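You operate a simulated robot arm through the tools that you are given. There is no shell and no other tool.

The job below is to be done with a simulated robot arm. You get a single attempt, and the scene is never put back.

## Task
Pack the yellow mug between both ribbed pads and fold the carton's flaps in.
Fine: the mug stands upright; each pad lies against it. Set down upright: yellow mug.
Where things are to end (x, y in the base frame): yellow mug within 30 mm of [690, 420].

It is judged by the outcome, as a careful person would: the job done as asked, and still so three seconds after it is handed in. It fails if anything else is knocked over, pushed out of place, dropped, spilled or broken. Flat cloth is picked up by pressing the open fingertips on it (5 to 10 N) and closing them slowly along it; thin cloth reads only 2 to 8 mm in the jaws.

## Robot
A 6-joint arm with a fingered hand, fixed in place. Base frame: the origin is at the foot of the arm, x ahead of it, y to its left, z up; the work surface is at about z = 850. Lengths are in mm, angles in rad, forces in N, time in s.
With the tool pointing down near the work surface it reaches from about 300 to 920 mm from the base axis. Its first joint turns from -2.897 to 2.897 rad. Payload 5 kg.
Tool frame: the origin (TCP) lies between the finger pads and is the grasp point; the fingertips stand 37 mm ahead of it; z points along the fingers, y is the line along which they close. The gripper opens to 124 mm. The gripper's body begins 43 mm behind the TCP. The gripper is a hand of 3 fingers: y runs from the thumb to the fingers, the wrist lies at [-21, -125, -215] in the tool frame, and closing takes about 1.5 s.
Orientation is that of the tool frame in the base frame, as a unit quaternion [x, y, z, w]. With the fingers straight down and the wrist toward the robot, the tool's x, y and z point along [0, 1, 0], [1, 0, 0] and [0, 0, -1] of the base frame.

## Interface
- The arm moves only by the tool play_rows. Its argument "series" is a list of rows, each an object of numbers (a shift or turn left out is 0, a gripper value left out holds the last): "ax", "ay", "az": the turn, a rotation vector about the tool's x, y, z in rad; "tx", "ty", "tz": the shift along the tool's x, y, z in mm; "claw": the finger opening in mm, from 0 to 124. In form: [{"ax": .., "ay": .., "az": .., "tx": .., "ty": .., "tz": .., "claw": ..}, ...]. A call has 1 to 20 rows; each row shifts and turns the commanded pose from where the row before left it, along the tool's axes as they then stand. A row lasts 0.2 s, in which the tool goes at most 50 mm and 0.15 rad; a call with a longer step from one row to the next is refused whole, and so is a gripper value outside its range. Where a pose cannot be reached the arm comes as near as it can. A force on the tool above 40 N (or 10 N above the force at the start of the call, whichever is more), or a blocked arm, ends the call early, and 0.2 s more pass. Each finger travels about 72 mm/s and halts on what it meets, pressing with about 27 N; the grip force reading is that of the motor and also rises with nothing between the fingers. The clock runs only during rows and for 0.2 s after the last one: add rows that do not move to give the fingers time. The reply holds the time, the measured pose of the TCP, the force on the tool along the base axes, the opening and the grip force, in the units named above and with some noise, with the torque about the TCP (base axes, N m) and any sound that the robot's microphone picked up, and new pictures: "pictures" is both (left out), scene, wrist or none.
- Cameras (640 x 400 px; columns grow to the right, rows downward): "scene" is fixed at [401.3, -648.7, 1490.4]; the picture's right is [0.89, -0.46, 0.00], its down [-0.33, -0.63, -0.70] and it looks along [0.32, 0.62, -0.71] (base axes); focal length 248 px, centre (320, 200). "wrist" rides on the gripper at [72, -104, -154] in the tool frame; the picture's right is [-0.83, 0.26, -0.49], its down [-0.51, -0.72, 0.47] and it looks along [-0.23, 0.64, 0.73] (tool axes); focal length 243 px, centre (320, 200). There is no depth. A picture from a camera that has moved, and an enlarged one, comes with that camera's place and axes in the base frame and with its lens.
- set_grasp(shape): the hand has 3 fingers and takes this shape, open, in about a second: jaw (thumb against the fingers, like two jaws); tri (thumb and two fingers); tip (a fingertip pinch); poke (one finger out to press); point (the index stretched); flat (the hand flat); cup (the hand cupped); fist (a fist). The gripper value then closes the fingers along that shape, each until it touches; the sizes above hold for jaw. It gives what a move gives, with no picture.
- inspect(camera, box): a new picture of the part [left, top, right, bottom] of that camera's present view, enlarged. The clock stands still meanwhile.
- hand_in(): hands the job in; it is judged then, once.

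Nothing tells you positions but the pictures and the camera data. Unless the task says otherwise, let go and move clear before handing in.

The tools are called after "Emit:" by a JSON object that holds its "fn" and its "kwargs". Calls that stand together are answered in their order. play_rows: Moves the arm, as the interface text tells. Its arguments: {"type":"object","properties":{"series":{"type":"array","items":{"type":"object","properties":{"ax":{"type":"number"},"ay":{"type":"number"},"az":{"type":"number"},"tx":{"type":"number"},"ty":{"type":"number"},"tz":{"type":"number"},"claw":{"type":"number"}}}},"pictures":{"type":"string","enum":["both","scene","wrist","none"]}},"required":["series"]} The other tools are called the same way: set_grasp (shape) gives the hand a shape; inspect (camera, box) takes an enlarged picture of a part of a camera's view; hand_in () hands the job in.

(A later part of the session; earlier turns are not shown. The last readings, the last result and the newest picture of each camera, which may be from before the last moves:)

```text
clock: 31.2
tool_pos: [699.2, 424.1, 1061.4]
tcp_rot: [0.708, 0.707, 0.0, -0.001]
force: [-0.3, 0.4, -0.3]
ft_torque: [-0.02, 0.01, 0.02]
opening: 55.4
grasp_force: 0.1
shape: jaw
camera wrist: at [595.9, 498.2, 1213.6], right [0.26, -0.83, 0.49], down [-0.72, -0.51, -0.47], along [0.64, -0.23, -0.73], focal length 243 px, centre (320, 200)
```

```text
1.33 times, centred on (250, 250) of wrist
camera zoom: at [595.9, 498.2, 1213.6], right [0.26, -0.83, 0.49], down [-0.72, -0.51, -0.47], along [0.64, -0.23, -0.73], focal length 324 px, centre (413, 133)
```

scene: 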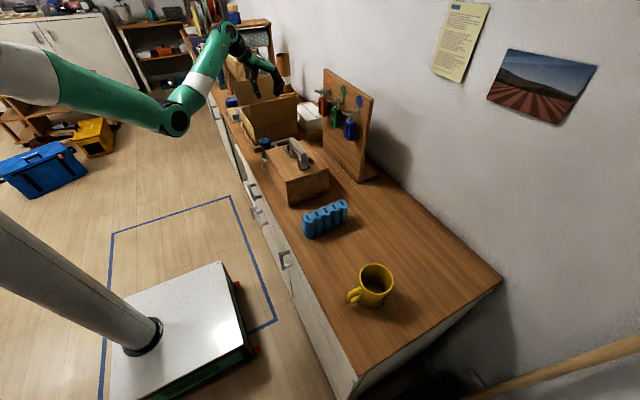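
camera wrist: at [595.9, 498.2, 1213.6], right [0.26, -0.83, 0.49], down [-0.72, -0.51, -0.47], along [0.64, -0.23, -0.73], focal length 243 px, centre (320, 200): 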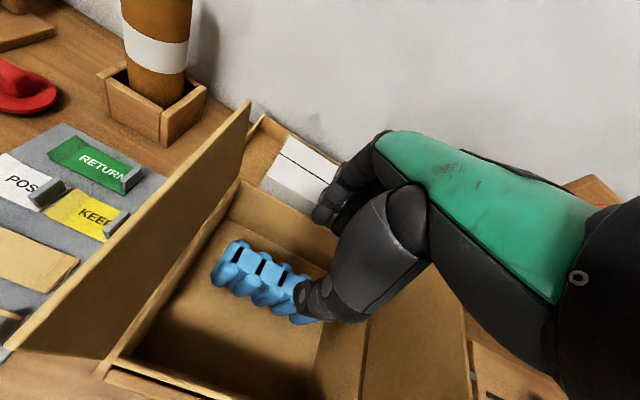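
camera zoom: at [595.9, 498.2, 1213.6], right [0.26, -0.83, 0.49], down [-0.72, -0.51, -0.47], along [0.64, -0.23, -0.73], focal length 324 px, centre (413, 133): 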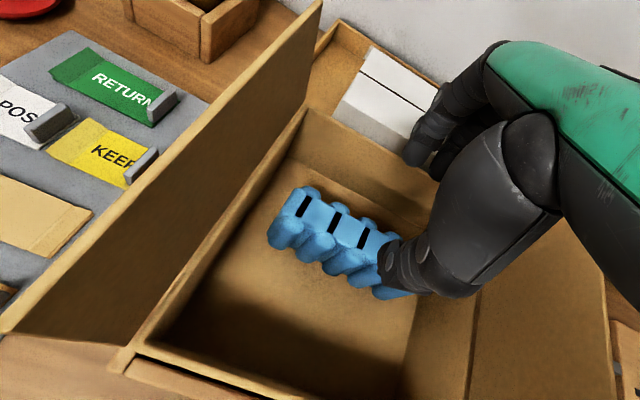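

The first pad stands upright at about (701, 420) in the carton. Before pushing it I'll raise the hand and try the pushing shapes in free air to see their geometry.

Emit:
{"fn": "play_rows", "kwargs": {"series": [{"tz": -45}, {"tz": -45}, {}], "pictures": "none"}}

Emit:
{"fn": "set_grasp", "kwargs": {"shape": "poke"}}

Emit:
{"fn": "inspect", "kwargs": {"camera": "scene", "box": [220, 0, 320, 110]}}

Emit:
{"fn": "inspect", "kwargs": {"camera": "wrist", "box": [200, 100, 520, 400]}}

```text
clock: 32.0
tool_pos: [702.1, 425.3, 1150.5]
tcp_rot: [0.708, 0.707, 0.0, -0.001]
force: [-0.3, -0.4, 0.0]
ft_torque: [0.03, -0.02, 0.01]
opening: 55.5
grasp_force: 0.0
shape: jaw
```

```text
clock: 32.9
tool_pos: [702.3, 425.6, 1151.1]
tcp_rot: [0.706, 0.708, 0.0, -0.001]
force: [0.3, -0.2, -0.5]
ft_torque: [0.0, 0.02, 0.0]
opening: 0.0
grasp_force: 0.1
shape: poke
```

```text
3.64 times, centred on (270, 55) of scene
camera zoom: at [401.3, -648.7, 1490.4], right [0.89, -0.46, 0.0], down [-0.33, -0.63, -0.7], along [0.32, 0.62, -0.71], focal length 902 px, centre (502, 727)
```

zoom: 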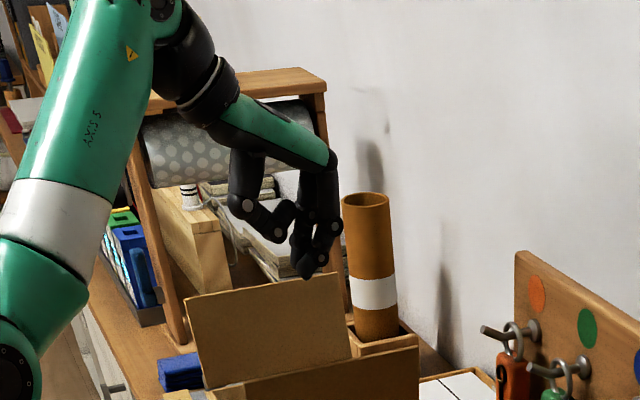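

```text
1.33 times, centred on (360, 250) of wrist
camera zoom: at [598.3, 497.9, 1304.1], right [0.26, -0.83, 0.49], down [-0.72, -0.51, -0.47], along [0.64, -0.23, -0.73], focal length 324 px, centre (267, 133)
```

zoom: 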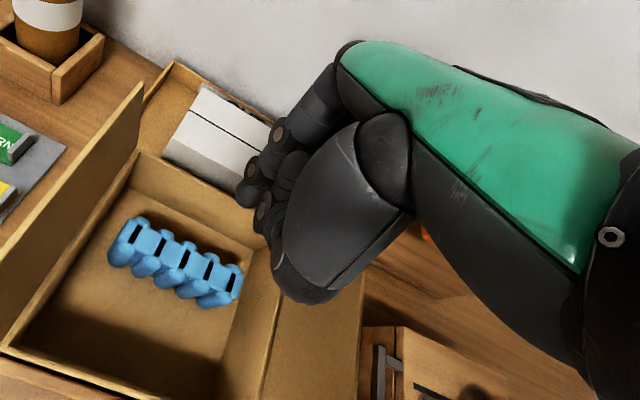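

The poke shape bends the index downward with the rest curled. I'll also look at the point and flat shapes.

Emit:
{"fn": "set_grasp", "kwargs": {"shape": "point"}}

Emit:
{"fn": "inspect", "kwargs": {"camera": "scene", "box": [220, 0, 320, 110]}}

Emit:
{"fn": "set_grasp", "kwargs": {"shape": "flat"}}

Emit:
{"fn": "inspect", "kwargs": {"camera": "scene", "box": [220, 0, 320, 110]}}

Emit:
{"fn": "set_grasp", "kwargs": {"shape": "tip"}}

Emit:
{"fn": "inspect", "kwargs": {"camera": "scene", "box": [220, 0, 320, 110]}}

```text
clock: 33.8
tool_pos: [702.2, 425.5, 1150.0]
tcp_rot: [0.707, 0.707, 0.0, -0.002]
force: [0.4, 1.2, 0.2]
ft_torque: [0.02, -0.04, -0.04]
opening: 0.0
grasp_force: 0.0
shape: point
```

```text
3.64 times, centred on (270, 55) of scene
camera zoom: at [401.3, -648.7, 1490.4], right [0.89, -0.46, 0.0], down [-0.33, -0.63, -0.7], along [0.32, 0.62, -0.71], focal length 902 px, centre (502, 727)
```

zoom: 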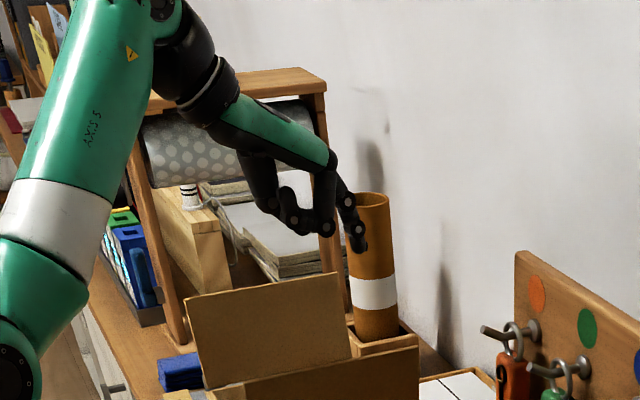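

```text
clock: 34.7
tool_pos: [701.7, 425.2, 1150.5]
tcp_rot: [0.707, 0.707, 0.0, -0.001]
force: [0.5, -0.6, 0.2]
ft_torque: [-0.02, 0.02, 0.04]
opening: 118.9
grasp_force: 0.0
shape: flat
```

```text
3.64 times, centred on (270, 55) of scene
camera zoom: at [401.3, -648.7, 1490.4], right [0.89, -0.46, 0.0], down [-0.33, -0.63, -0.7], along [0.32, 0.62, -0.71], focal length 902 px, centre (502, 727)
```

zoom: 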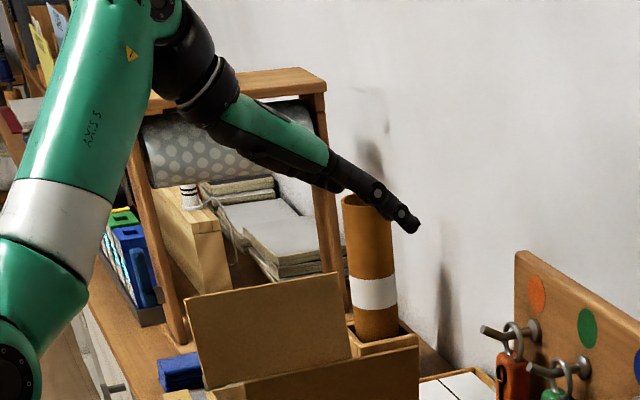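

```text
clock: 35.6
tool_pos: [701.6, 425.6, 1151.1]
tcp_rot: [0.707, 0.707, 0.0, -0.002]
force: [-0.8, -0.1, 0.4]
ft_torque: [0.02, 0.0, 0.0]
opening: 123.8
grasp_force: 0.1
shape: tip
```

```text
3.64 times, centred on (270, 55) of scene
camera zoom: at [401.3, -648.7, 1490.4], right [0.89, -0.46, 0.0], down [-0.33, -0.63, -0.7], along [0.32, 0.62, -0.71], focal length 902 px, centre (502, 727)
```

zoom: 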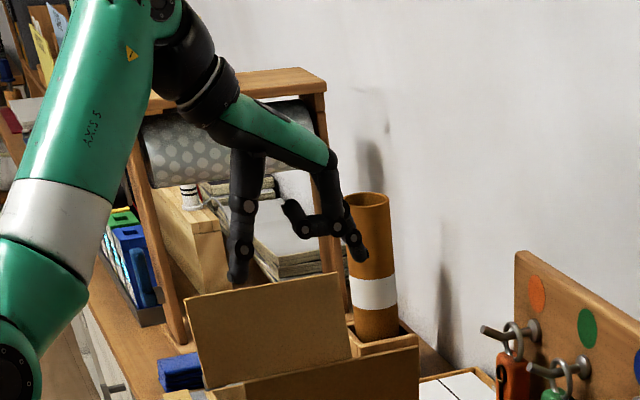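

The flat shape makes a thin straight blade, which is useful for pushing. Laying the pads on the ±y sides of the mug leaves about 55 mm of slack instead of 34, so I'll re-grip this pad, turn it 90°, and set it down on the +y side. First I go back to jaw, partly closed.

Emit:
{"fn": "set_grasp", "kwargs": {"shape": "jaw"}}

Emit:
{"fn": "play_rows", "kwargs": {"series": [{"claw": 58, "tx": 2}, {}, {}, {}, {"tz": 40}, {"tz": 40}, {"tz": 40}, {"tz": 30}, {}], "pictures": "both"}}

```text
clock: 36.5
tool_pos: [701.3, 425.5, 1152.0]
tcp_rot: [0.707, 0.707, 0.0, -0.001]
force: [0.6, 0.0, 0.3]
ft_torque: [-0.03, -0.02, -0.01]
opening: 123.6
grasp_force: 0.0
shape: jaw
```

```text
clock: 38.5
tool_pos: [702.4, 428.3, 999.9]
tcp_rot: [0.707, 0.707, 0.0, -0.001]
force: [-0.1, -0.4, -0.2]
ft_torque: [-0.01, -0.03, 0.0]
opening: 58.5
grasp_force: 0.0
shape: jaw
camera wrist: at [599.0, 501.1, 1153.3], right [0.26, -0.83, 0.49], down [-0.72, -0.51, -0.47], along [0.64, -0.23, -0.73], focal length 243 px, centre (320, 200)
```

scene: 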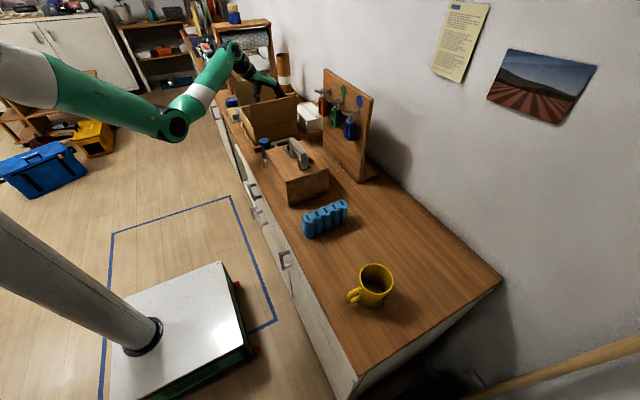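
wrist: 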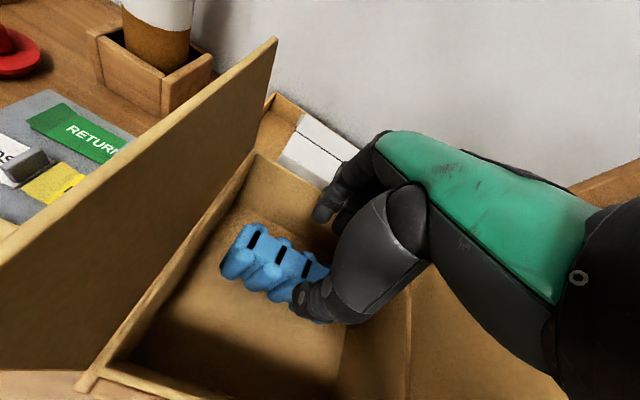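

The jaws straddle the pad again. I'll descend and re-grip it.

Emit:
{"fn": "play_rows", "kwargs": {"series": [{"tz": 25}, {"tz": 25}, {"tz": 20}, {"tz": 12}, {}, {"claw": 45}, {"claw": 34}, {"claw": 25}, {"claw": 20}, {}, {}], "pictures": "none"}}

```text
clock: 40.9
tool_pos: [702.4, 427.3, 921.6]
tcp_rot: [0.707, 0.707, 0.0, -0.001]
force: [-0.2, 0.0, -0.7]
ft_torque: [0.03, 0.0, 0.02]
opening: 38.8
grasp_force: 26.5
shape: jaw
```

Gripped again at 38.8 mm. I'll lift it clear and turn the hand to close along y, wrist toward -y, staying between the flaps.

Emit:
{"fn": "play_rows", "kwargs": {"series": [{"tz": -15}, {"tz": -30}, {"tz": -40}, {"tz": -40}, {"tz": -40}, {"tz": -15}, {}], "pictures": "none"}}

Emit:
{"fn": "play_rows", "kwargs": {"series": [{"ty": -10}, {"ty": -10}, {"az": -0.1428}, {"az": -0.1428}, {"az": -0.1428}, {"az": -0.1428}, {"az": -0.1428}, {"az": -0.1428}, {"az": -0.1428}, {"az": -0.1428}, {"az": -0.1428}, {"az": -0.1428}, {"az": -0.1428}, {}, {}], "pictures": "both"}}

```text
clock: 42.5
tool_pos: [701.2, 428.7, 1099.1]
tcp_rot: [0.707, 0.707, 0.0, -0.001]
force: [0.1, -0.6, -0.2]
ft_torque: [0.01, -0.04, -0.03]
opening: 38.5
grasp_force: 27.2
shape: jaw
```

```text
clock: 45.7
tool_pos: [680.8, 427.1, 1099.0]
tcp_rot: [-0.001, 1.0, 0.0, 0.0]
force: [0.1, -0.2, -0.1]
ft_torque: [-0.02, -0.02, 0.0]
opening: 38.6
grasp_force: 26.9
shape: jaw
camera wrist: at [610.1, 324.0, 1251.9], right [0.83, 0.26, 0.49], down [0.51, -0.72, -0.47], along [0.23, 0.64, -0.73], focal length 243 px, centre (320, 200)
```

scene: 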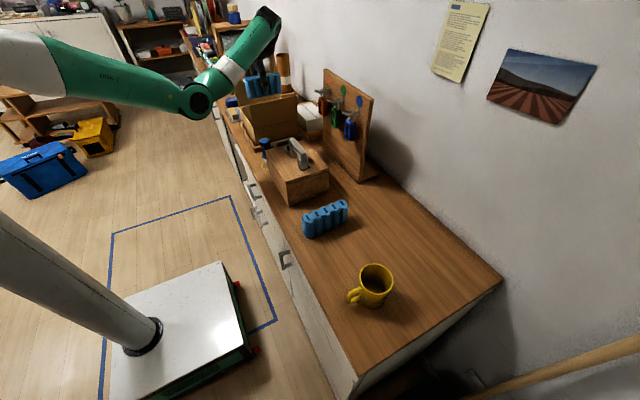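
wrist: 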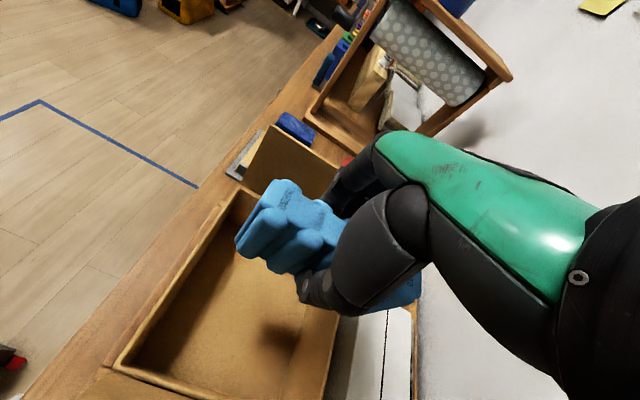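

The hand now closes along y and the pad runs along x over the carton. I'll zoom in from this new viewpoint to confirm the walls.

Emit:
{"fn": "inspect", "kwargs": {"camera": "wrist", "box": [80, 120, 440, 400]}}

Emit:
{"fn": "inspect", "kwargs": {"camera": "scene", "box": [200, 0, 330, 140]}}

```text
1.43 times, centred on (260, 260) of wrist
camera zoom: at [610.1, 324.0, 1251.9], right [0.83, 0.26, 0.49], down [0.51, -0.72, -0.47], along [0.23, 0.64, -0.73], focal length 347 px, centre (406, 114)
```

zoom: 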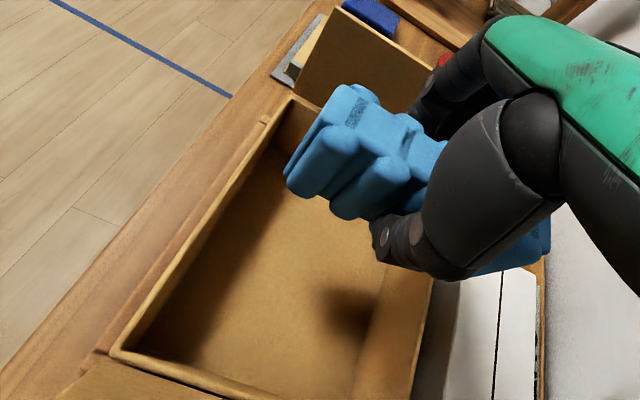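

```text
2.86 times, centred on (265, 70) of scene
camera zoom: at [401.3, -648.7, 1490.4], right [0.89, -0.46, 0.0], down [-0.33, -0.63, -0.7], along [0.32, 0.62, -0.71], focal length 708 px, centre (477, 571)
```

zoom: 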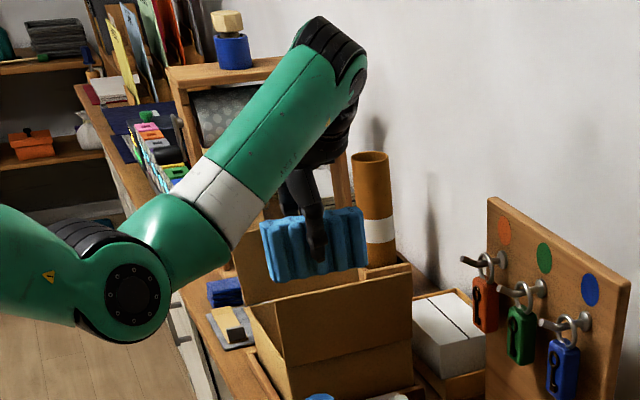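

From here the near wall is at x about 589, the side walls at y about 313 and 519. I'll shift the pad to y 448, the furthest the knuckles allow, and lower it.

Emit:
{"fn": "play_rows", "kwargs": {"series": [{"ty": 11, "tx": 1}, {"ty": 10, "tx": 1}, {"tz": 30}, {"tz": 30}, {"tz": 30}, {"tz": 20}, {"tz": 15}, {}], "pictures": "both"}}

```text
clock: 47.5
tool_pos: [680.8, 449.4, 973.7]
tcp_rot: [-0.001, 1.0, 0.001, -0.001]
force: [0.5, 0.0, -0.9]
ft_torque: [-0.01, 0.02, 0.04]
opening: 38.5
grasp_force: 27.0
shape: jaw
camera wrist: at [608.1, 345.1, 1126.1], right [0.83, 0.26, 0.49], down [0.51, -0.72, -0.47], along [0.23, 0.64, -0.73], focal length 243 px, centre (320, 200)
```

scene: 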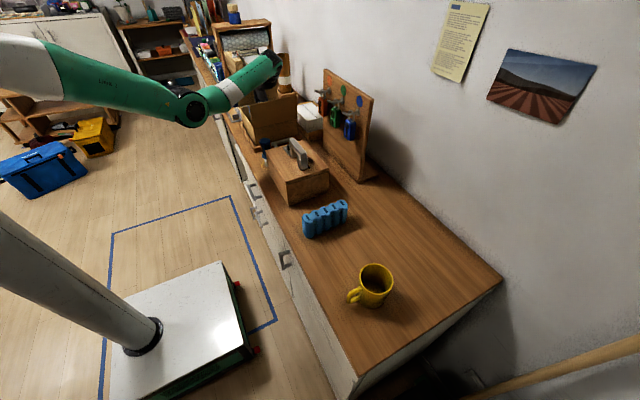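
wrist: 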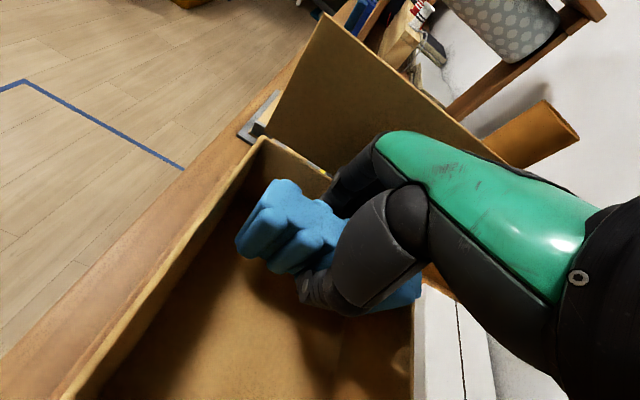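

Clear so far. Continuing down gently to the floor.

Emit:
{"fn": "play_rows", "kwargs": {"series": [{"tz": 12}, {"tz": 12}, {"tz": 10}, {"tz": 6}, {"tz": 4}, {}], "pictures": "none"}}

```text
clock: 48.9
tool_pos: [680.8, 449.7, 929.9]
tcp_rot: [0.0, 1.0, 0.001, -0.001]
force: [-0.3, -2.0, -0.4]
ft_torque: [0.09, 0.0, -0.07]
opening: 38.5
grasp_force: 27.3
shape: jaw
```

Emit:
{"fn": "play_rows", "kwargs": {"series": [{"tz": 2.5, "ty": -1.5}, {"tz": 2.5, "ty": -1.5}, {"tz": 2}, {}], "pictures": "none"}}

```text
clock: 49.9
tool_pos: [680.2, 446.6, 923.7]
tcp_rot: [0.0, 1.0, 0.001, -0.001]
force: [0.5, -0.4, -0.7]
ft_torque: [-0.01, -0.01, 0.01]
opening: 38.5
grasp_force: 27.5
shape: jaw
```

Emit:
{"fn": "play_rows", "kwargs": {"series": [{"tz": 1.5}, {"tz": 1.5}, {}], "pictures": "none"}}

```text
clock: 50.7
tool_pos: [681.0, 446.0, 919.9]
tcp_rot: [-0.001, 1.0, 0.0, 0.0]
force: [0.9, -0.4, 2.2]
ft_torque: [0.03, 0.03, -0.01]
opening: 38.5
grasp_force: 26.9
shape: jaw
```

The pad has touched down. Releasing just enough to clear it and rising.

Emit:
{"fn": "play_rows", "kwargs": {"series": [{"claw": 44}, {"claw": 49}, {"claw": 51}, {}, {"tz": -12}, {"tz": -20}, {"tz": -30}, {"tz": -40}, {"tz": -40}, {"tz": -40}, {}], "pictures": "both"}}

Emit:
{"fn": "inspect", "kwargs": {"camera": "wrist", "box": [80, 120, 440, 400]}}

```text
clock: 53.1
tool_pos: [681.3, 445.9, 1101.1]
tcp_rot: [0.0, 1.0, 0.0, 0.0]
force: [-0.8, 0.4, 0.3]
ft_torque: [-0.01, 0.02, -0.03]
opening: 50.6
grasp_force: 0.0
shape: jaw
camera wrist: at [608.9, 342.4, 1253.6], right [0.83, 0.26, 0.49], down [0.51, -0.72, -0.47], along [0.23, 0.64, -0.73], focal length 243 px, centre (320, 200)
```

scene: 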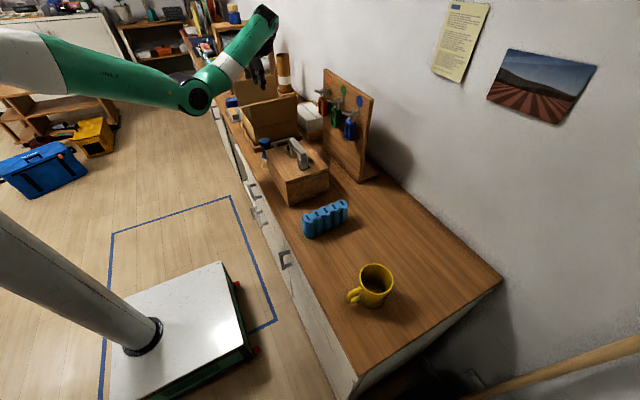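
wrist: 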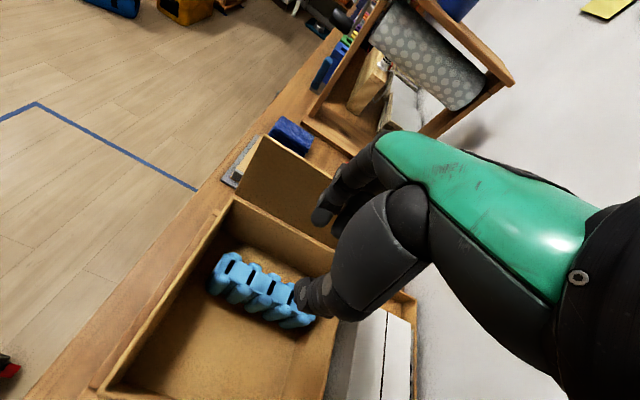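

```text
1.43 times, centred on (260, 260) of wrist
camera zoom: at [608.9, 342.4, 1253.6], right [0.83, 0.26, 0.49], down [0.51, -0.72, -0.47], along [0.23, 0.64, -0.73], focal length 347 px, centre (406, 114)
```

zoom: 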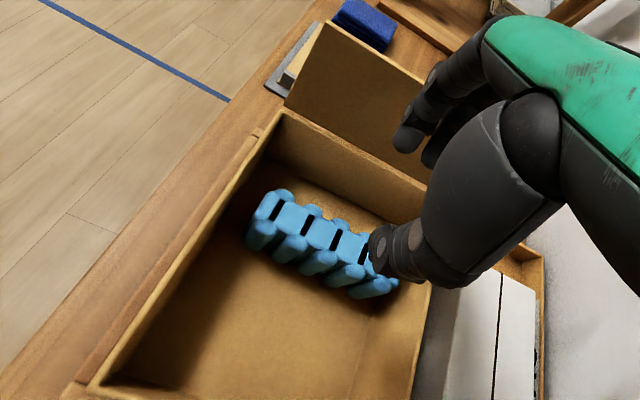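

The first pad stands at about (688, 447) along x. Next I'll move back, make the flat-hand blade, and tilt the hand until it points straight down for pushing.

Emit:
{"fn": "play_rows", "kwargs": {"series": [{"tz": -20, "ty": -20}, {"ty": -35}, {"ty": -35}, {"ty": -35, "tx": 3}, {}], "pictures": "none"}}

Emit:
{"fn": "set_grasp", "kwargs": {"shape": "flat"}}

Emit:
{"fn": "play_rows", "kwargs": {"series": [{"ax": 0.1483}, {"ax": 0.1483}, {"ax": 0.1483}, {"ax": 0.1483}, {"ax": 0.1483}, {"ax": 0.1483}, {}], "pictures": "both"}}

```text
clock: 54.3
tool_pos: [677.5, 320.6, 1120.0]
tcp_rot: [0.0, 1.0, 0.001, 0.0]
force: [0.7, 0.0, 0.4]
ft_torque: [0.0, -0.04, 0.02]
opening: 50.7
grasp_force: 0.0
shape: jaw
```

```text
clock: 55.2
tool_pos: [678.1, 320.3, 1120.8]
tcp_rot: [0.0, 1.0, 0.001, -0.001]
force: [-0.3, 0.2, -0.6]
ft_torque: [-0.02, 0.03, 0.02]
opening: 118.9
grasp_force: 0.2
shape: flat
```

```text
clock: 56.8
tool_pos: [690.4, 329.6, 1111.6]
tcp_rot: [0.0, 0.902, -0.431, 0.0]
force: [0.0, 0.4, -0.8]
ft_torque: [0.01, -0.03, 0.01]
opening: 119.1
grasp_force: 0.1
shape: flat
out of reach, approached as far as the arm can: row 3, 4
camera wrist: at [619.6, 384.3, 1289.6], right [0.83, 0.55, 0.11], down [0.51, -0.82, 0.26], along [0.23, -0.17, -0.96], focal length 243 px, centre (320, 200)
```

scene: 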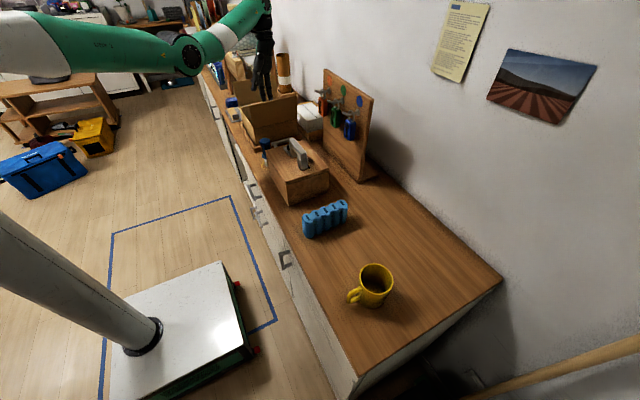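
wrist: 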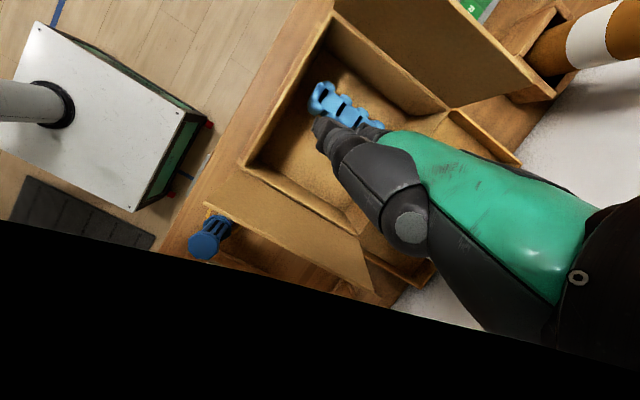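

The hand now points straight down like a blade. I'll inspect its profile and position relative to the pad.

Emit:
{"fn": "inspect", "kwargs": {"camera": "scene", "box": [220, 0, 320, 120]}}

Emit:
{"fn": "inspect", "kwargs": {"camera": "wrist", "box": [220, 0, 480, 260]}}

```text
3.33 times, centred on (270, 60) of scene
camera zoom: at [401.3, -648.7, 1490.4], right [0.89, -0.46, 0.0], down [-0.33, -0.63, -0.7], along [0.32, 0.62, -0.71], focal length 826 px, centre (487, 667)
```

zoom: 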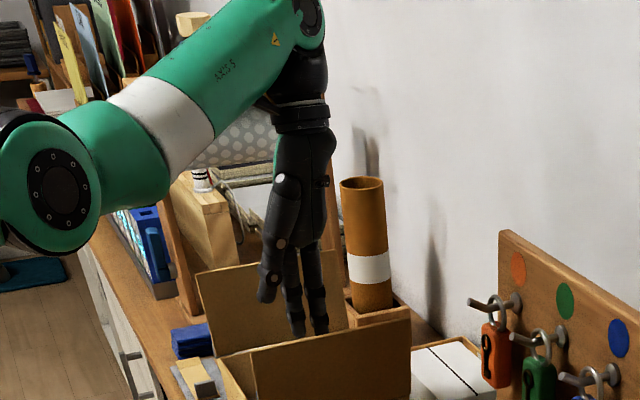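

```text
1.54 times, centred on (350, 130) of wrist
camera zoom: at [619.6, 384.3, 1289.6], right [0.83, 0.55, 0.11], down [0.51, -0.82, 0.26], along [0.23, -0.17, -0.96], focal length 373 px, centre (274, 308)
```

zoom: 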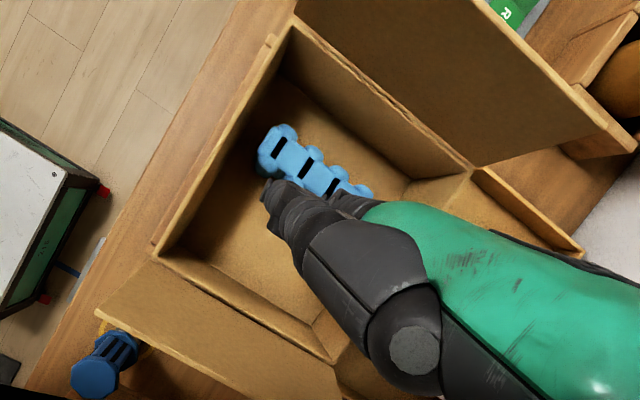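

From this overhead view I get the carton rim at x 585–780, y 312–526, and the fingertips hanging at about y 417. I'll back off to stay clear of the pad and lower the blade in two stages.

Emit:
{"fn": "play_rows", "kwargs": {"series": [{"ty": -9.4, "tz": 11.7}, {"ty": 27.2, "tz": 22}, {"ty": 27.2, "tz": 22}, {}], "pictures": "wrist"}}

Emit:
{"fn": "inspect", "kwargs": {"camera": "wrist", "box": [220, 0, 480, 260]}}

Emit:
{"fn": "inspect", "kwargs": {"camera": "scene", "box": [220, 10, 320, 130]}}

```text
clock: 57.8
tool_pos: [691.1, 314.0, 1040.4]
tcp_rot: [0.0, 0.903, -0.43, -0.001]
force: [-0.1, 0.2, -0.2]
ft_torque: [-0.02, 0.02, 0.02]
opening: 118.8
grasp_force: 0.0
shape: flat
camera wrist: at [620.3, 368.5, 1218.9], right [0.83, 0.55, 0.11], down [0.51, -0.82, 0.26], along [0.23, -0.16, -0.96], focal length 243 px, centre (320, 200)
```

wrist: 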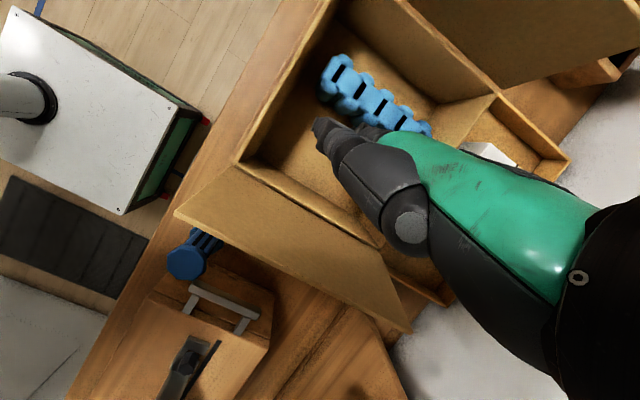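

```text
1.54 times, centred on (350, 130) of wrist
camera zoom: at [620.3, 368.5, 1218.9], right [0.83, 0.55, 0.11], down [0.51, -0.82, 0.26], along [0.23, -0.16, -0.96], focal length 373 px, centre (274, 308)
```

zoom: 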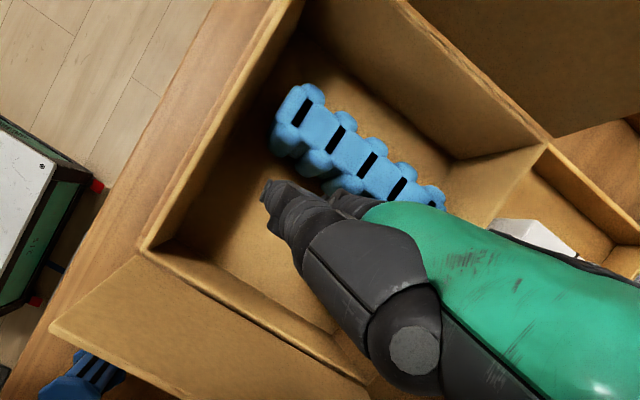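

```text
3.33 times, centred on (270, 70) of scene
camera zoom: at [401.3, -648.7, 1490.4], right [0.89, -0.46, 0.0], down [-0.33, -0.63, -0.7], along [0.32, 0.62, -0.71], focal length 826 px, centre (487, 633)
```

zoom: 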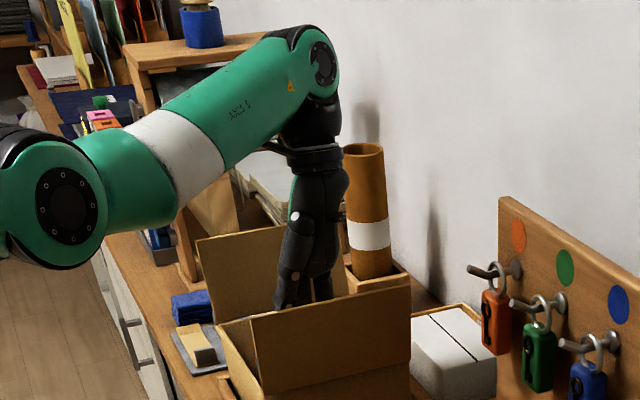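

The blade is just in front of the pad. I'll step back 6 mm more and lower the fingertips to near the floor.

Emit:
{"fn": "play_rows", "kwargs": {"series": [{"ty": -3.8, "tz": 4.7}, {"ty": 17.1, "tz": 13.8}, {"ty": 17.1, "tz": 13.8}, {"ty": 12.4, "tz": 10.1}, {}], "pictures": "wrist"}}

Emit:
{"fn": "inspect", "kwargs": {"camera": "wrist", "box": [220, 0, 480, 260]}}

```text
clock: 59.0
tool_pos: [689.9, 308.0, 981.6]
tcp_rot: [0.0, 0.903, -0.43, -0.001]
force: [0.2, 0.2, 1.2]
ft_torque: [0.01, 0.0, -0.03]
opening: 118.9
grasp_force: 0.1
shape: flat
camera wrist: at [618.7, 362.4, 1159.1], right [0.83, 0.55, 0.11], down [0.51, -0.82, 0.26], along [0.23, -0.16, -0.96], focal length 243 px, centre (320, 200)
```

wrist: 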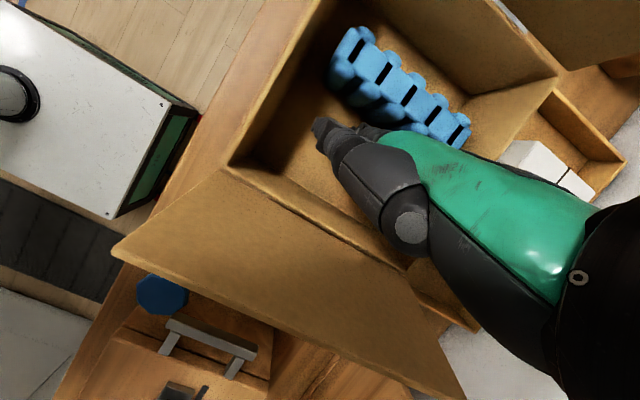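

```text
1.54 times, centred on (350, 130) of wrist
camera zoom: at [618.7, 362.4, 1159.1], right [0.83, 0.55, 0.11], down [0.51, -0.82, 0.26], along [0.23, -0.16, -0.96], focal length 373 px, centre (274, 308)
```

zoom: 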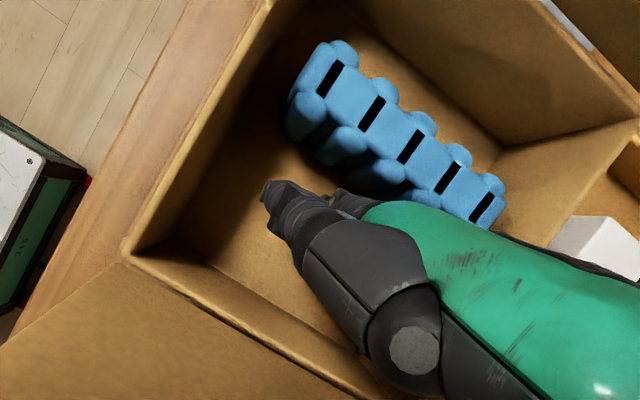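

The blade is low and free. I'll push the pad in the +y direction in small steps, watching the force.

Emit:
{"fn": "play_rows", "kwargs": {"series": [{"ty": 3.8, "tz": -4.7}, {"ty": 3.8, "tz": -4.7}, {"ty": 3.8, "tz": -4.7}, {"ty": 3.8, "tz": -4.7}, {}], "pictures": "wrist"}}

Emit:
{"fn": "inspect", "kwargs": {"camera": "wrist", "box": [220, 0, 480, 260]}}

```text
clock: 60.2
tool_pos: [691.8, 333.2, 982.7]
tcp_rot: [-0.001, 0.903, -0.429, 0.0]
force: [0.1, 0.1, 0.0]
ft_torque: [-0.01, 0.02, 0.02]
opening: 119.2
grasp_force: 0.0
shape: flat
camera wrist: at [619.4, 387.2, 1159.5], right [0.83, 0.55, 0.11], down [0.51, -0.82, 0.26], along [0.23, -0.16, -0.96], focal length 243 px, centre (320, 200)
```

wrist: 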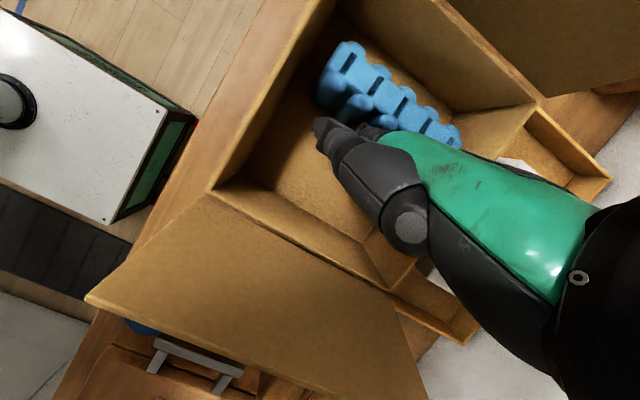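

```text
1.54 times, centred on (350, 130) of wrist
camera zoom: at [619.4, 387.2, 1159.5], right [0.83, 0.55, 0.11], down [0.51, -0.82, 0.26], along [0.23, -0.16, -0.96], focal length 373 px, centre (274, 308)
```

zoom: 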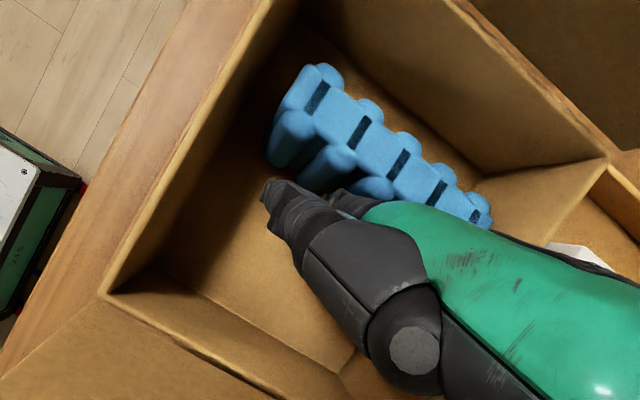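

The pad is sliding along with the blade (now at y about 462) with hardly any force. I'll continue 27 mm to bring it to about y 489.

Emit:
{"fn": "play_rows", "kwargs": {"series": [{"ty": 3.8, "tz": -4.7}, {"ty": 3.8, "tz": -4.7}, {"ty": 3.8, "tz": -4.7}, {"ty": 3.8, "tz": -4.7}, {"ty": 1.9, "tz": -2.3}, {}], "pictures": "wrist"}}

Emit:
{"fn": "inspect", "kwargs": {"camera": "wrist", "box": [220, 0, 480, 260]}}

```text
clock: 61.6
tool_pos: [680.4, 354.4, 984.9]
tcp_rot: [0.0, 0.903, -0.429, 0.0]
force: [0.0, 0.2, 0.3]
ft_torque: [0.0, 0.0, 0.0]
opening: 119.2
grasp_force: 0.1
shape: flat
out of reach, approached as far as the arm can: row 1, 3, 4
camera wrist: at [608.0, 407.7, 1162.4], right [0.83, 0.55, 0.11], down [0.51, -0.82, 0.26], along [0.23, -0.16, -0.96], focal length 243 px, centre (320, 200)
```

wrist: 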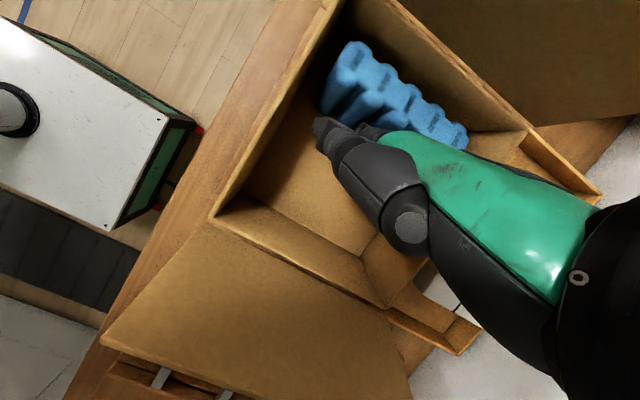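

```text
1.54 times, centred on (350, 130) of wrist
camera zoom: at [608.0, 407.7, 1162.4], right [0.83, 0.55, 0.11], down [0.51, -0.82, 0.26], along [0.23, -0.16, -0.96], focal length 373 px, centre (274, 308)
```

zoom: 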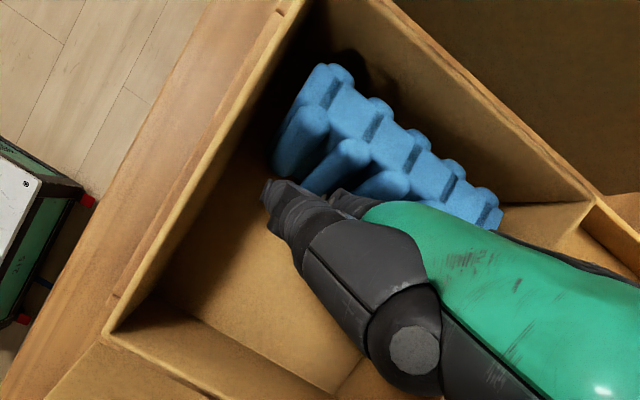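

The pad is now near y 491 and aligned; the arm is near its reach limit here, so this is far enough. I'll back the blade off slowly and check the pad stands upright.

Emit:
{"fn": "play_rows", "kwargs": {"series": [{"ty": -1.9, "tz": 2.3}, {"ty": -1.9, "tz": 2.3}, {"ty": -3.8, "tz": 4.7}, {"ty": -6, "tz": 7.5}, {"ty": -6, "tz": 7.5}, {}], "pictures": "wrist"}}

Emit:
{"fn": "inspect", "kwargs": {"camera": "wrist", "box": [220, 0, 480, 260]}}

```text
clock: 63.0
tool_pos: [681.3, 322.2, 984.9]
tcp_rot: [-0.001, 0.903, -0.429, -0.001]
force: [-0.7, 0.6, 0.3]
ft_torque: [0.03, -0.03, -0.02]
opening: 119.0
grasp_force: 0.1
shape: flat
camera wrist: at [609.7, 376.7, 1162.0], right [0.83, 0.55, 0.11], down [0.51, -0.82, 0.26], along [0.23, -0.16, -0.96], focal length 243 px, centre (320, 200)
```

wrist: 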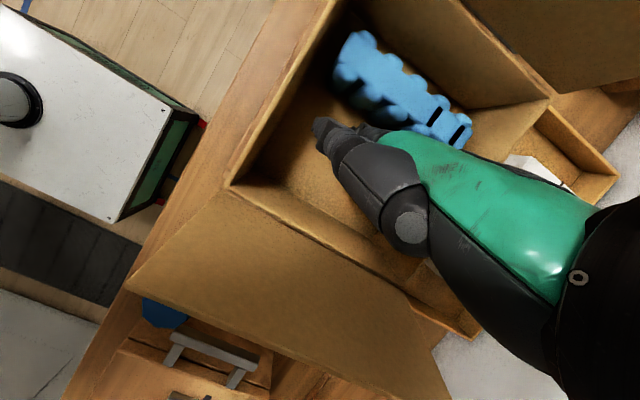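

```text
1.54 times, centred on (350, 130) of wrist
camera zoom: at [609.7, 376.7, 1162.0], right [0.83, 0.55, 0.11], down [0.51, -0.82, 0.26], along [0.23, -0.16, -0.96], focal length 373 px, centre (274, 308)
```

zoom: 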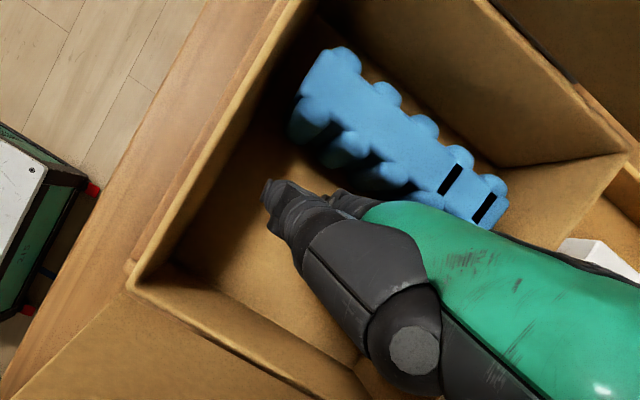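

When the blade backed off, the pad rocked upright again to about y 465, so the blade was only tilting it at the top. A better way is to let the held mug itself push this pad (full-height contact), then bring the second pad in by its end. I'll raise the hand, undo the tilt and return to the jaw shape.

Emit:
{"fn": "play_rows", "kwargs": {"series": [{"ty": -31, "tz": -25}, {"ty": -33, "tz": -27}, {"ty": -33, "tz": -27}, {}], "pictures": "wrist"}}

Emit:
{"fn": "inspect", "kwargs": {"camera": "wrist", "box": [220, 0, 480, 260]}}

```text
clock: 64.0
tool_pos: [687.0, 324.5, 1109.1]
tcp_rot: [-0.001, 0.903, -0.43, -0.001]
force: [-1.0, -0.9, 0.6]
ft_torque: [0.01, -0.03, 0.03]
opening: 119.1
grasp_force: 0.2
shape: flat
out of reach, approached as far as the arm can: row 3
camera wrist: at [615.1, 379.3, 1286.6], right [0.83, 0.55, 0.11], down [0.51, -0.82, 0.26], along [0.23, -0.16, -0.96], focal length 243 px, centre (320, 200)
```

wrist: 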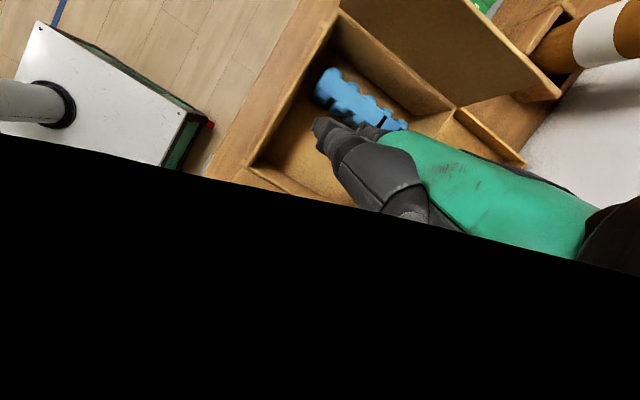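

```text
1.54 times, centred on (350, 130) of wrist
camera zoom: at [615.1, 379.3, 1286.6], right [0.83, 0.55, 0.11], down [0.51, -0.82, 0.26], along [0.23, -0.16, -0.96], focal length 373 px, centre (274, 308)
```

zoom: 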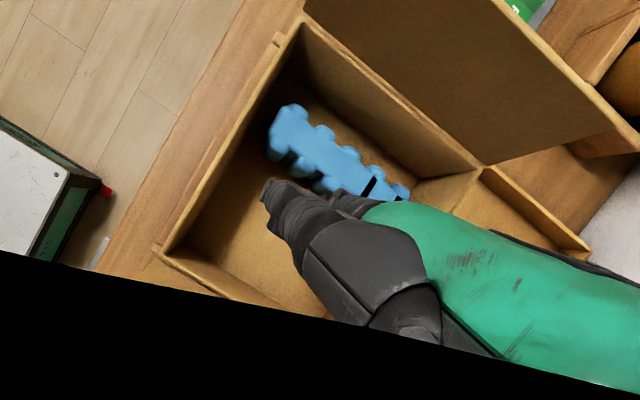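

Emit:
{"fn": "play_rows", "kwargs": {"series": [{"ax": -0.1483}, {"ax": -0.1483}, {"ax": -0.1483}, {"ax": -0.1483}, {"ax": -0.1483}, {"ax": -0.1483}, {}], "pictures": "both"}}

```text
clock: 65.6
tool_pos: [690.0, 327.0, 1106.6]
tcp_rot: [0.0, 1.0, 0.002, -0.002]
force: [0.3, 0.2, 0.5]
ft_torque: [-0.02, -0.04, -0.01]
opening: 119.2
grasp_force: 0.1
shape: flat
out of reach, approached as far as the arm can: row 1
camera wrist: at [618.1, 223.4, 1259.4], right [0.83, 0.26, 0.49], down [0.51, -0.72, -0.47], along [0.23, 0.64, -0.73], focal length 243 px, centre (320, 200)
```

scene: 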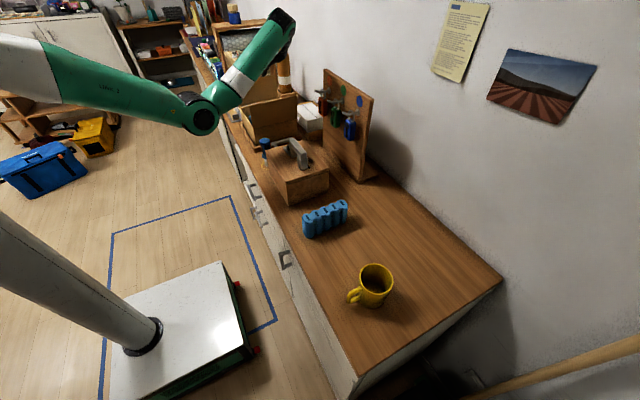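
wrist: 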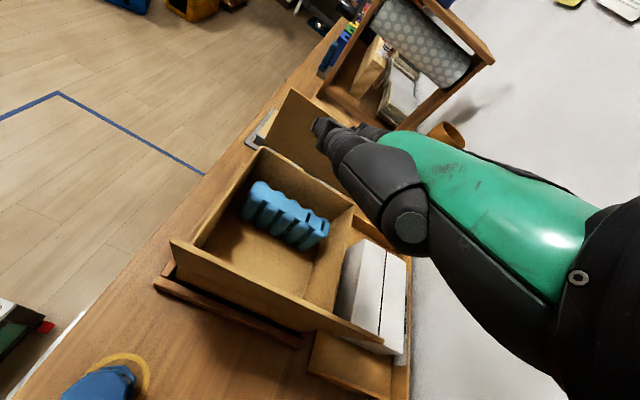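

Here the whole carton with the first pad is in clear view; I'll zoom for its exact position.

Emit:
{"fn": "inspect", "kwargs": {"camera": "wrist", "box": [140, 120, 420, 380]}}

Emit:
{"fn": "set_grasp", "kwargs": {"shape": "jaw"}}

```text
1.54 times, centred on (280, 250) of wrist
camera zoom: at [618.1, 223.4, 1259.4], right [0.83, 0.26, 0.49], down [0.51, -0.72, -0.47], along [0.23, 0.64, -0.73], focal length 373 px, centre (382, 123)
```

zoom: 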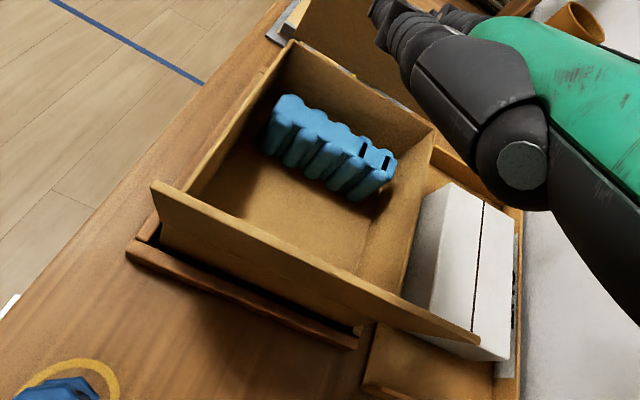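

```text
clock: 66.5
tool_pos: [690.8, 327.5, 1106.8]
tcp_rot: [-0.001, 1.0, 0.001, -0.001]
force: [0.1, 0.1, 0.5]
ft_torque: [-0.05, -0.01, -0.02]
opening: 123.8
grasp_force: 0.0
shape: jaw
```

The first pad is upright at (680, 462), aligned with x. Now I'll turn the hand and travel back over the bench toward the mug.

Emit:
{"fn": "play_rows", "kwargs": {"series": [{"tz": -20}, {"az": 0.1428, "tz": -15}, {"az": 0.1428}, {"az": 0.1428}, {"az": 0.1428}, {"az": 0.1428}, {"az": 0.1428}, {"az": 0.1428}, {"az": 0.1428}, {"az": 0.1428}, {"az": 0.1428}, {"az": 0.1428}, {}], "pictures": "none"}}

Emit:
{"fn": "play_rows", "kwargs": {"series": [{"tx": -40, "ty": -10}, {"tx": -45, "ty": -15}, {"tx": -45, "ty": -15}, {"tx": -45}, {"tx": -45}, {"tx": -45}, {"tx": -45}, {"tx": -45}, {"tx": -45}, {"tx": -45}, {"tx": -45}, {"tx": -45}, {"tx": -45}, {"tx": -45}, {"tx": -45}, {}], "pictures": "both"}}

```text
clock: 69.3
tool_pos: [689.0, 327.1, 1142.0]
tcp_rot: [0.708, 0.707, -0.001, -0.001]
force: [0.1, 0.0, 0.4]
ft_torque: [0.0, 0.0, -0.02]
opening: 123.6
grasp_force: 0.1
shape: jaw
```

```text
clock: 72.7
tool_pos: [651.0, -341.7, 1137.6]
tcp_rot: [0.707, 0.707, 0.0, -0.002]
force: [-0.3, -0.1, 0.3]
ft_torque: [-0.01, 0.0, 0.0]
opening: 123.6
grasp_force: 0.1
shape: jaw
camera wrist: at [547.0, -268.7, 1291.6], right [0.26, -0.83, 0.49], down [-0.72, -0.51, -0.47], along [0.64, -0.23, -0.73], focal length 243 px, centre (320, 200)
```

scene: 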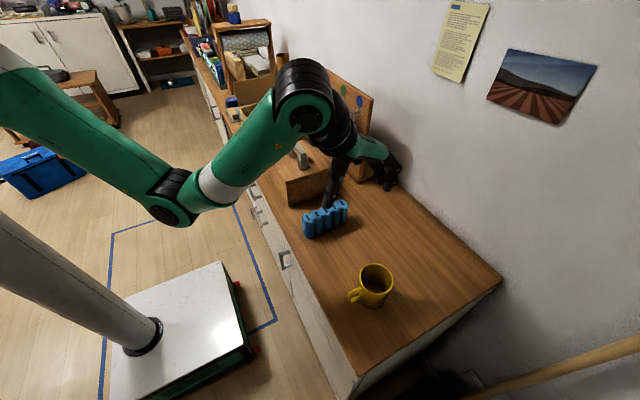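
wrist: 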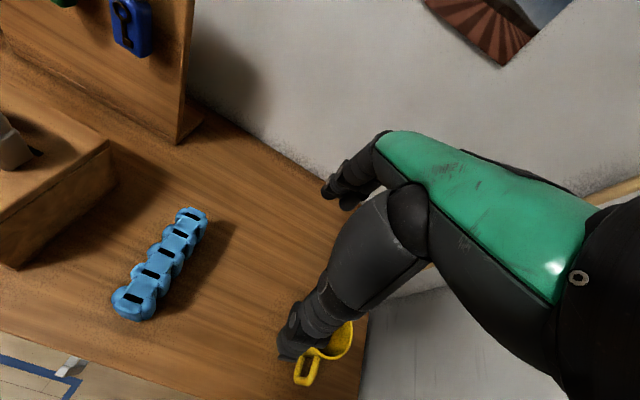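

Now I'll turn the hand to 45° so the thumb clears the mug's handle, and move to hover over the mug.

Emit:
{"fn": "play_rows", "kwargs": {"series": [{"az": 0.1309}, {"az": 0.1309}, {"az": 0.1309}, {"az": 0.1309}, {"az": 0.1309}, {"az": 0.1309}, {"tx": -21.2, "ty": 20.5, "tz": 31.9}, {"tx": -21.2, "ty": 20.5, "tz": 31.9}, {"tx": -21.2, "ty": 20.5, "tz": 31.9}, {"tx": -21.2, "ty": 20.5, "tz": 31.9}, {}], "pictures": "both"}}

Emit:
{"fn": "inspect", "kwargs": {"camera": "wrist", "box": [200, 120, 440, 360]}}

Emit:
{"fn": "inspect", "kwargs": {"camera": "scene", "box": [300, 160, 440, 320]}}

```text
clock: 75.1
tool_pos: [647.6, -460.6, 1009.5]
tcp_rot: [0.924, 0.383, -0.001, -0.001]
force: [0.4, 0.3, 0.1]
ft_torque: [-0.01, -0.05, -0.02]
opening: 124.0
grasp_force: 0.1
shape: jaw
camera wrist: at [626.6, -335.6, 1163.1], right [-0.4, -0.77, 0.49], down [-0.87, 0.15, -0.47], along [0.29, -0.62, -0.73], focal length 243 px, centre (320, 200)
```

scene: 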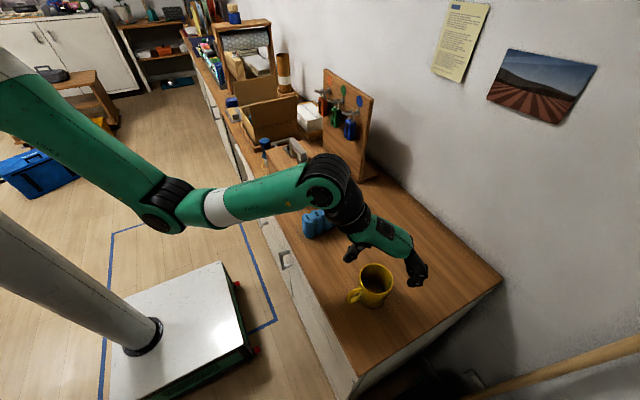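
wrist: 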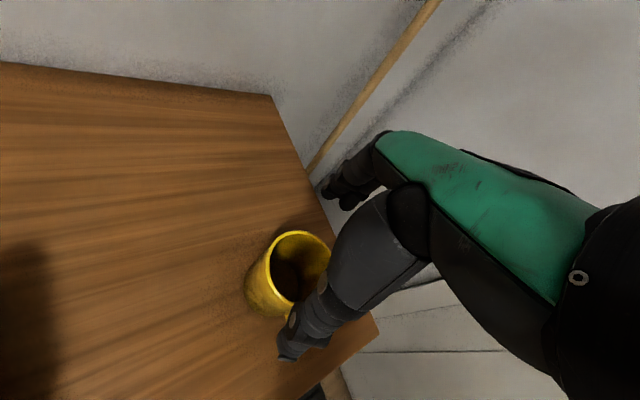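

```text
1.67 times, centred on (320, 240) of wrist
camera zoom: at [626.6, -335.6, 1163.1], right [-0.4, -0.77, 0.49], down [-0.87, 0.15, -0.47], along [0.29, -0.62, -0.73], focal length 404 px, centre (320, 133)
```

zoom: 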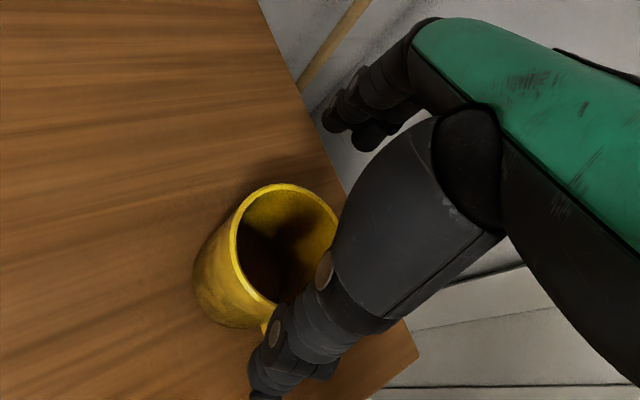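

```text
2.50 times, centred on (370, 240) of scene
camera zoom: at [401.3, -648.7, 1490.4], right [0.89, -0.46, 0.0], down [-0.33, -0.63, -0.7], along [0.32, 0.62, -0.71], focal length 620 px, centre (195, 100)
```

zoom: 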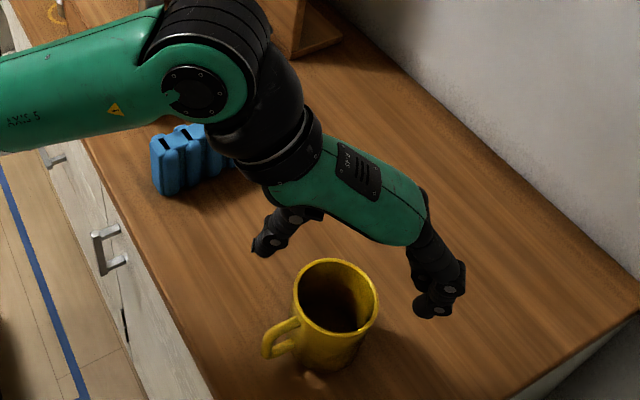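

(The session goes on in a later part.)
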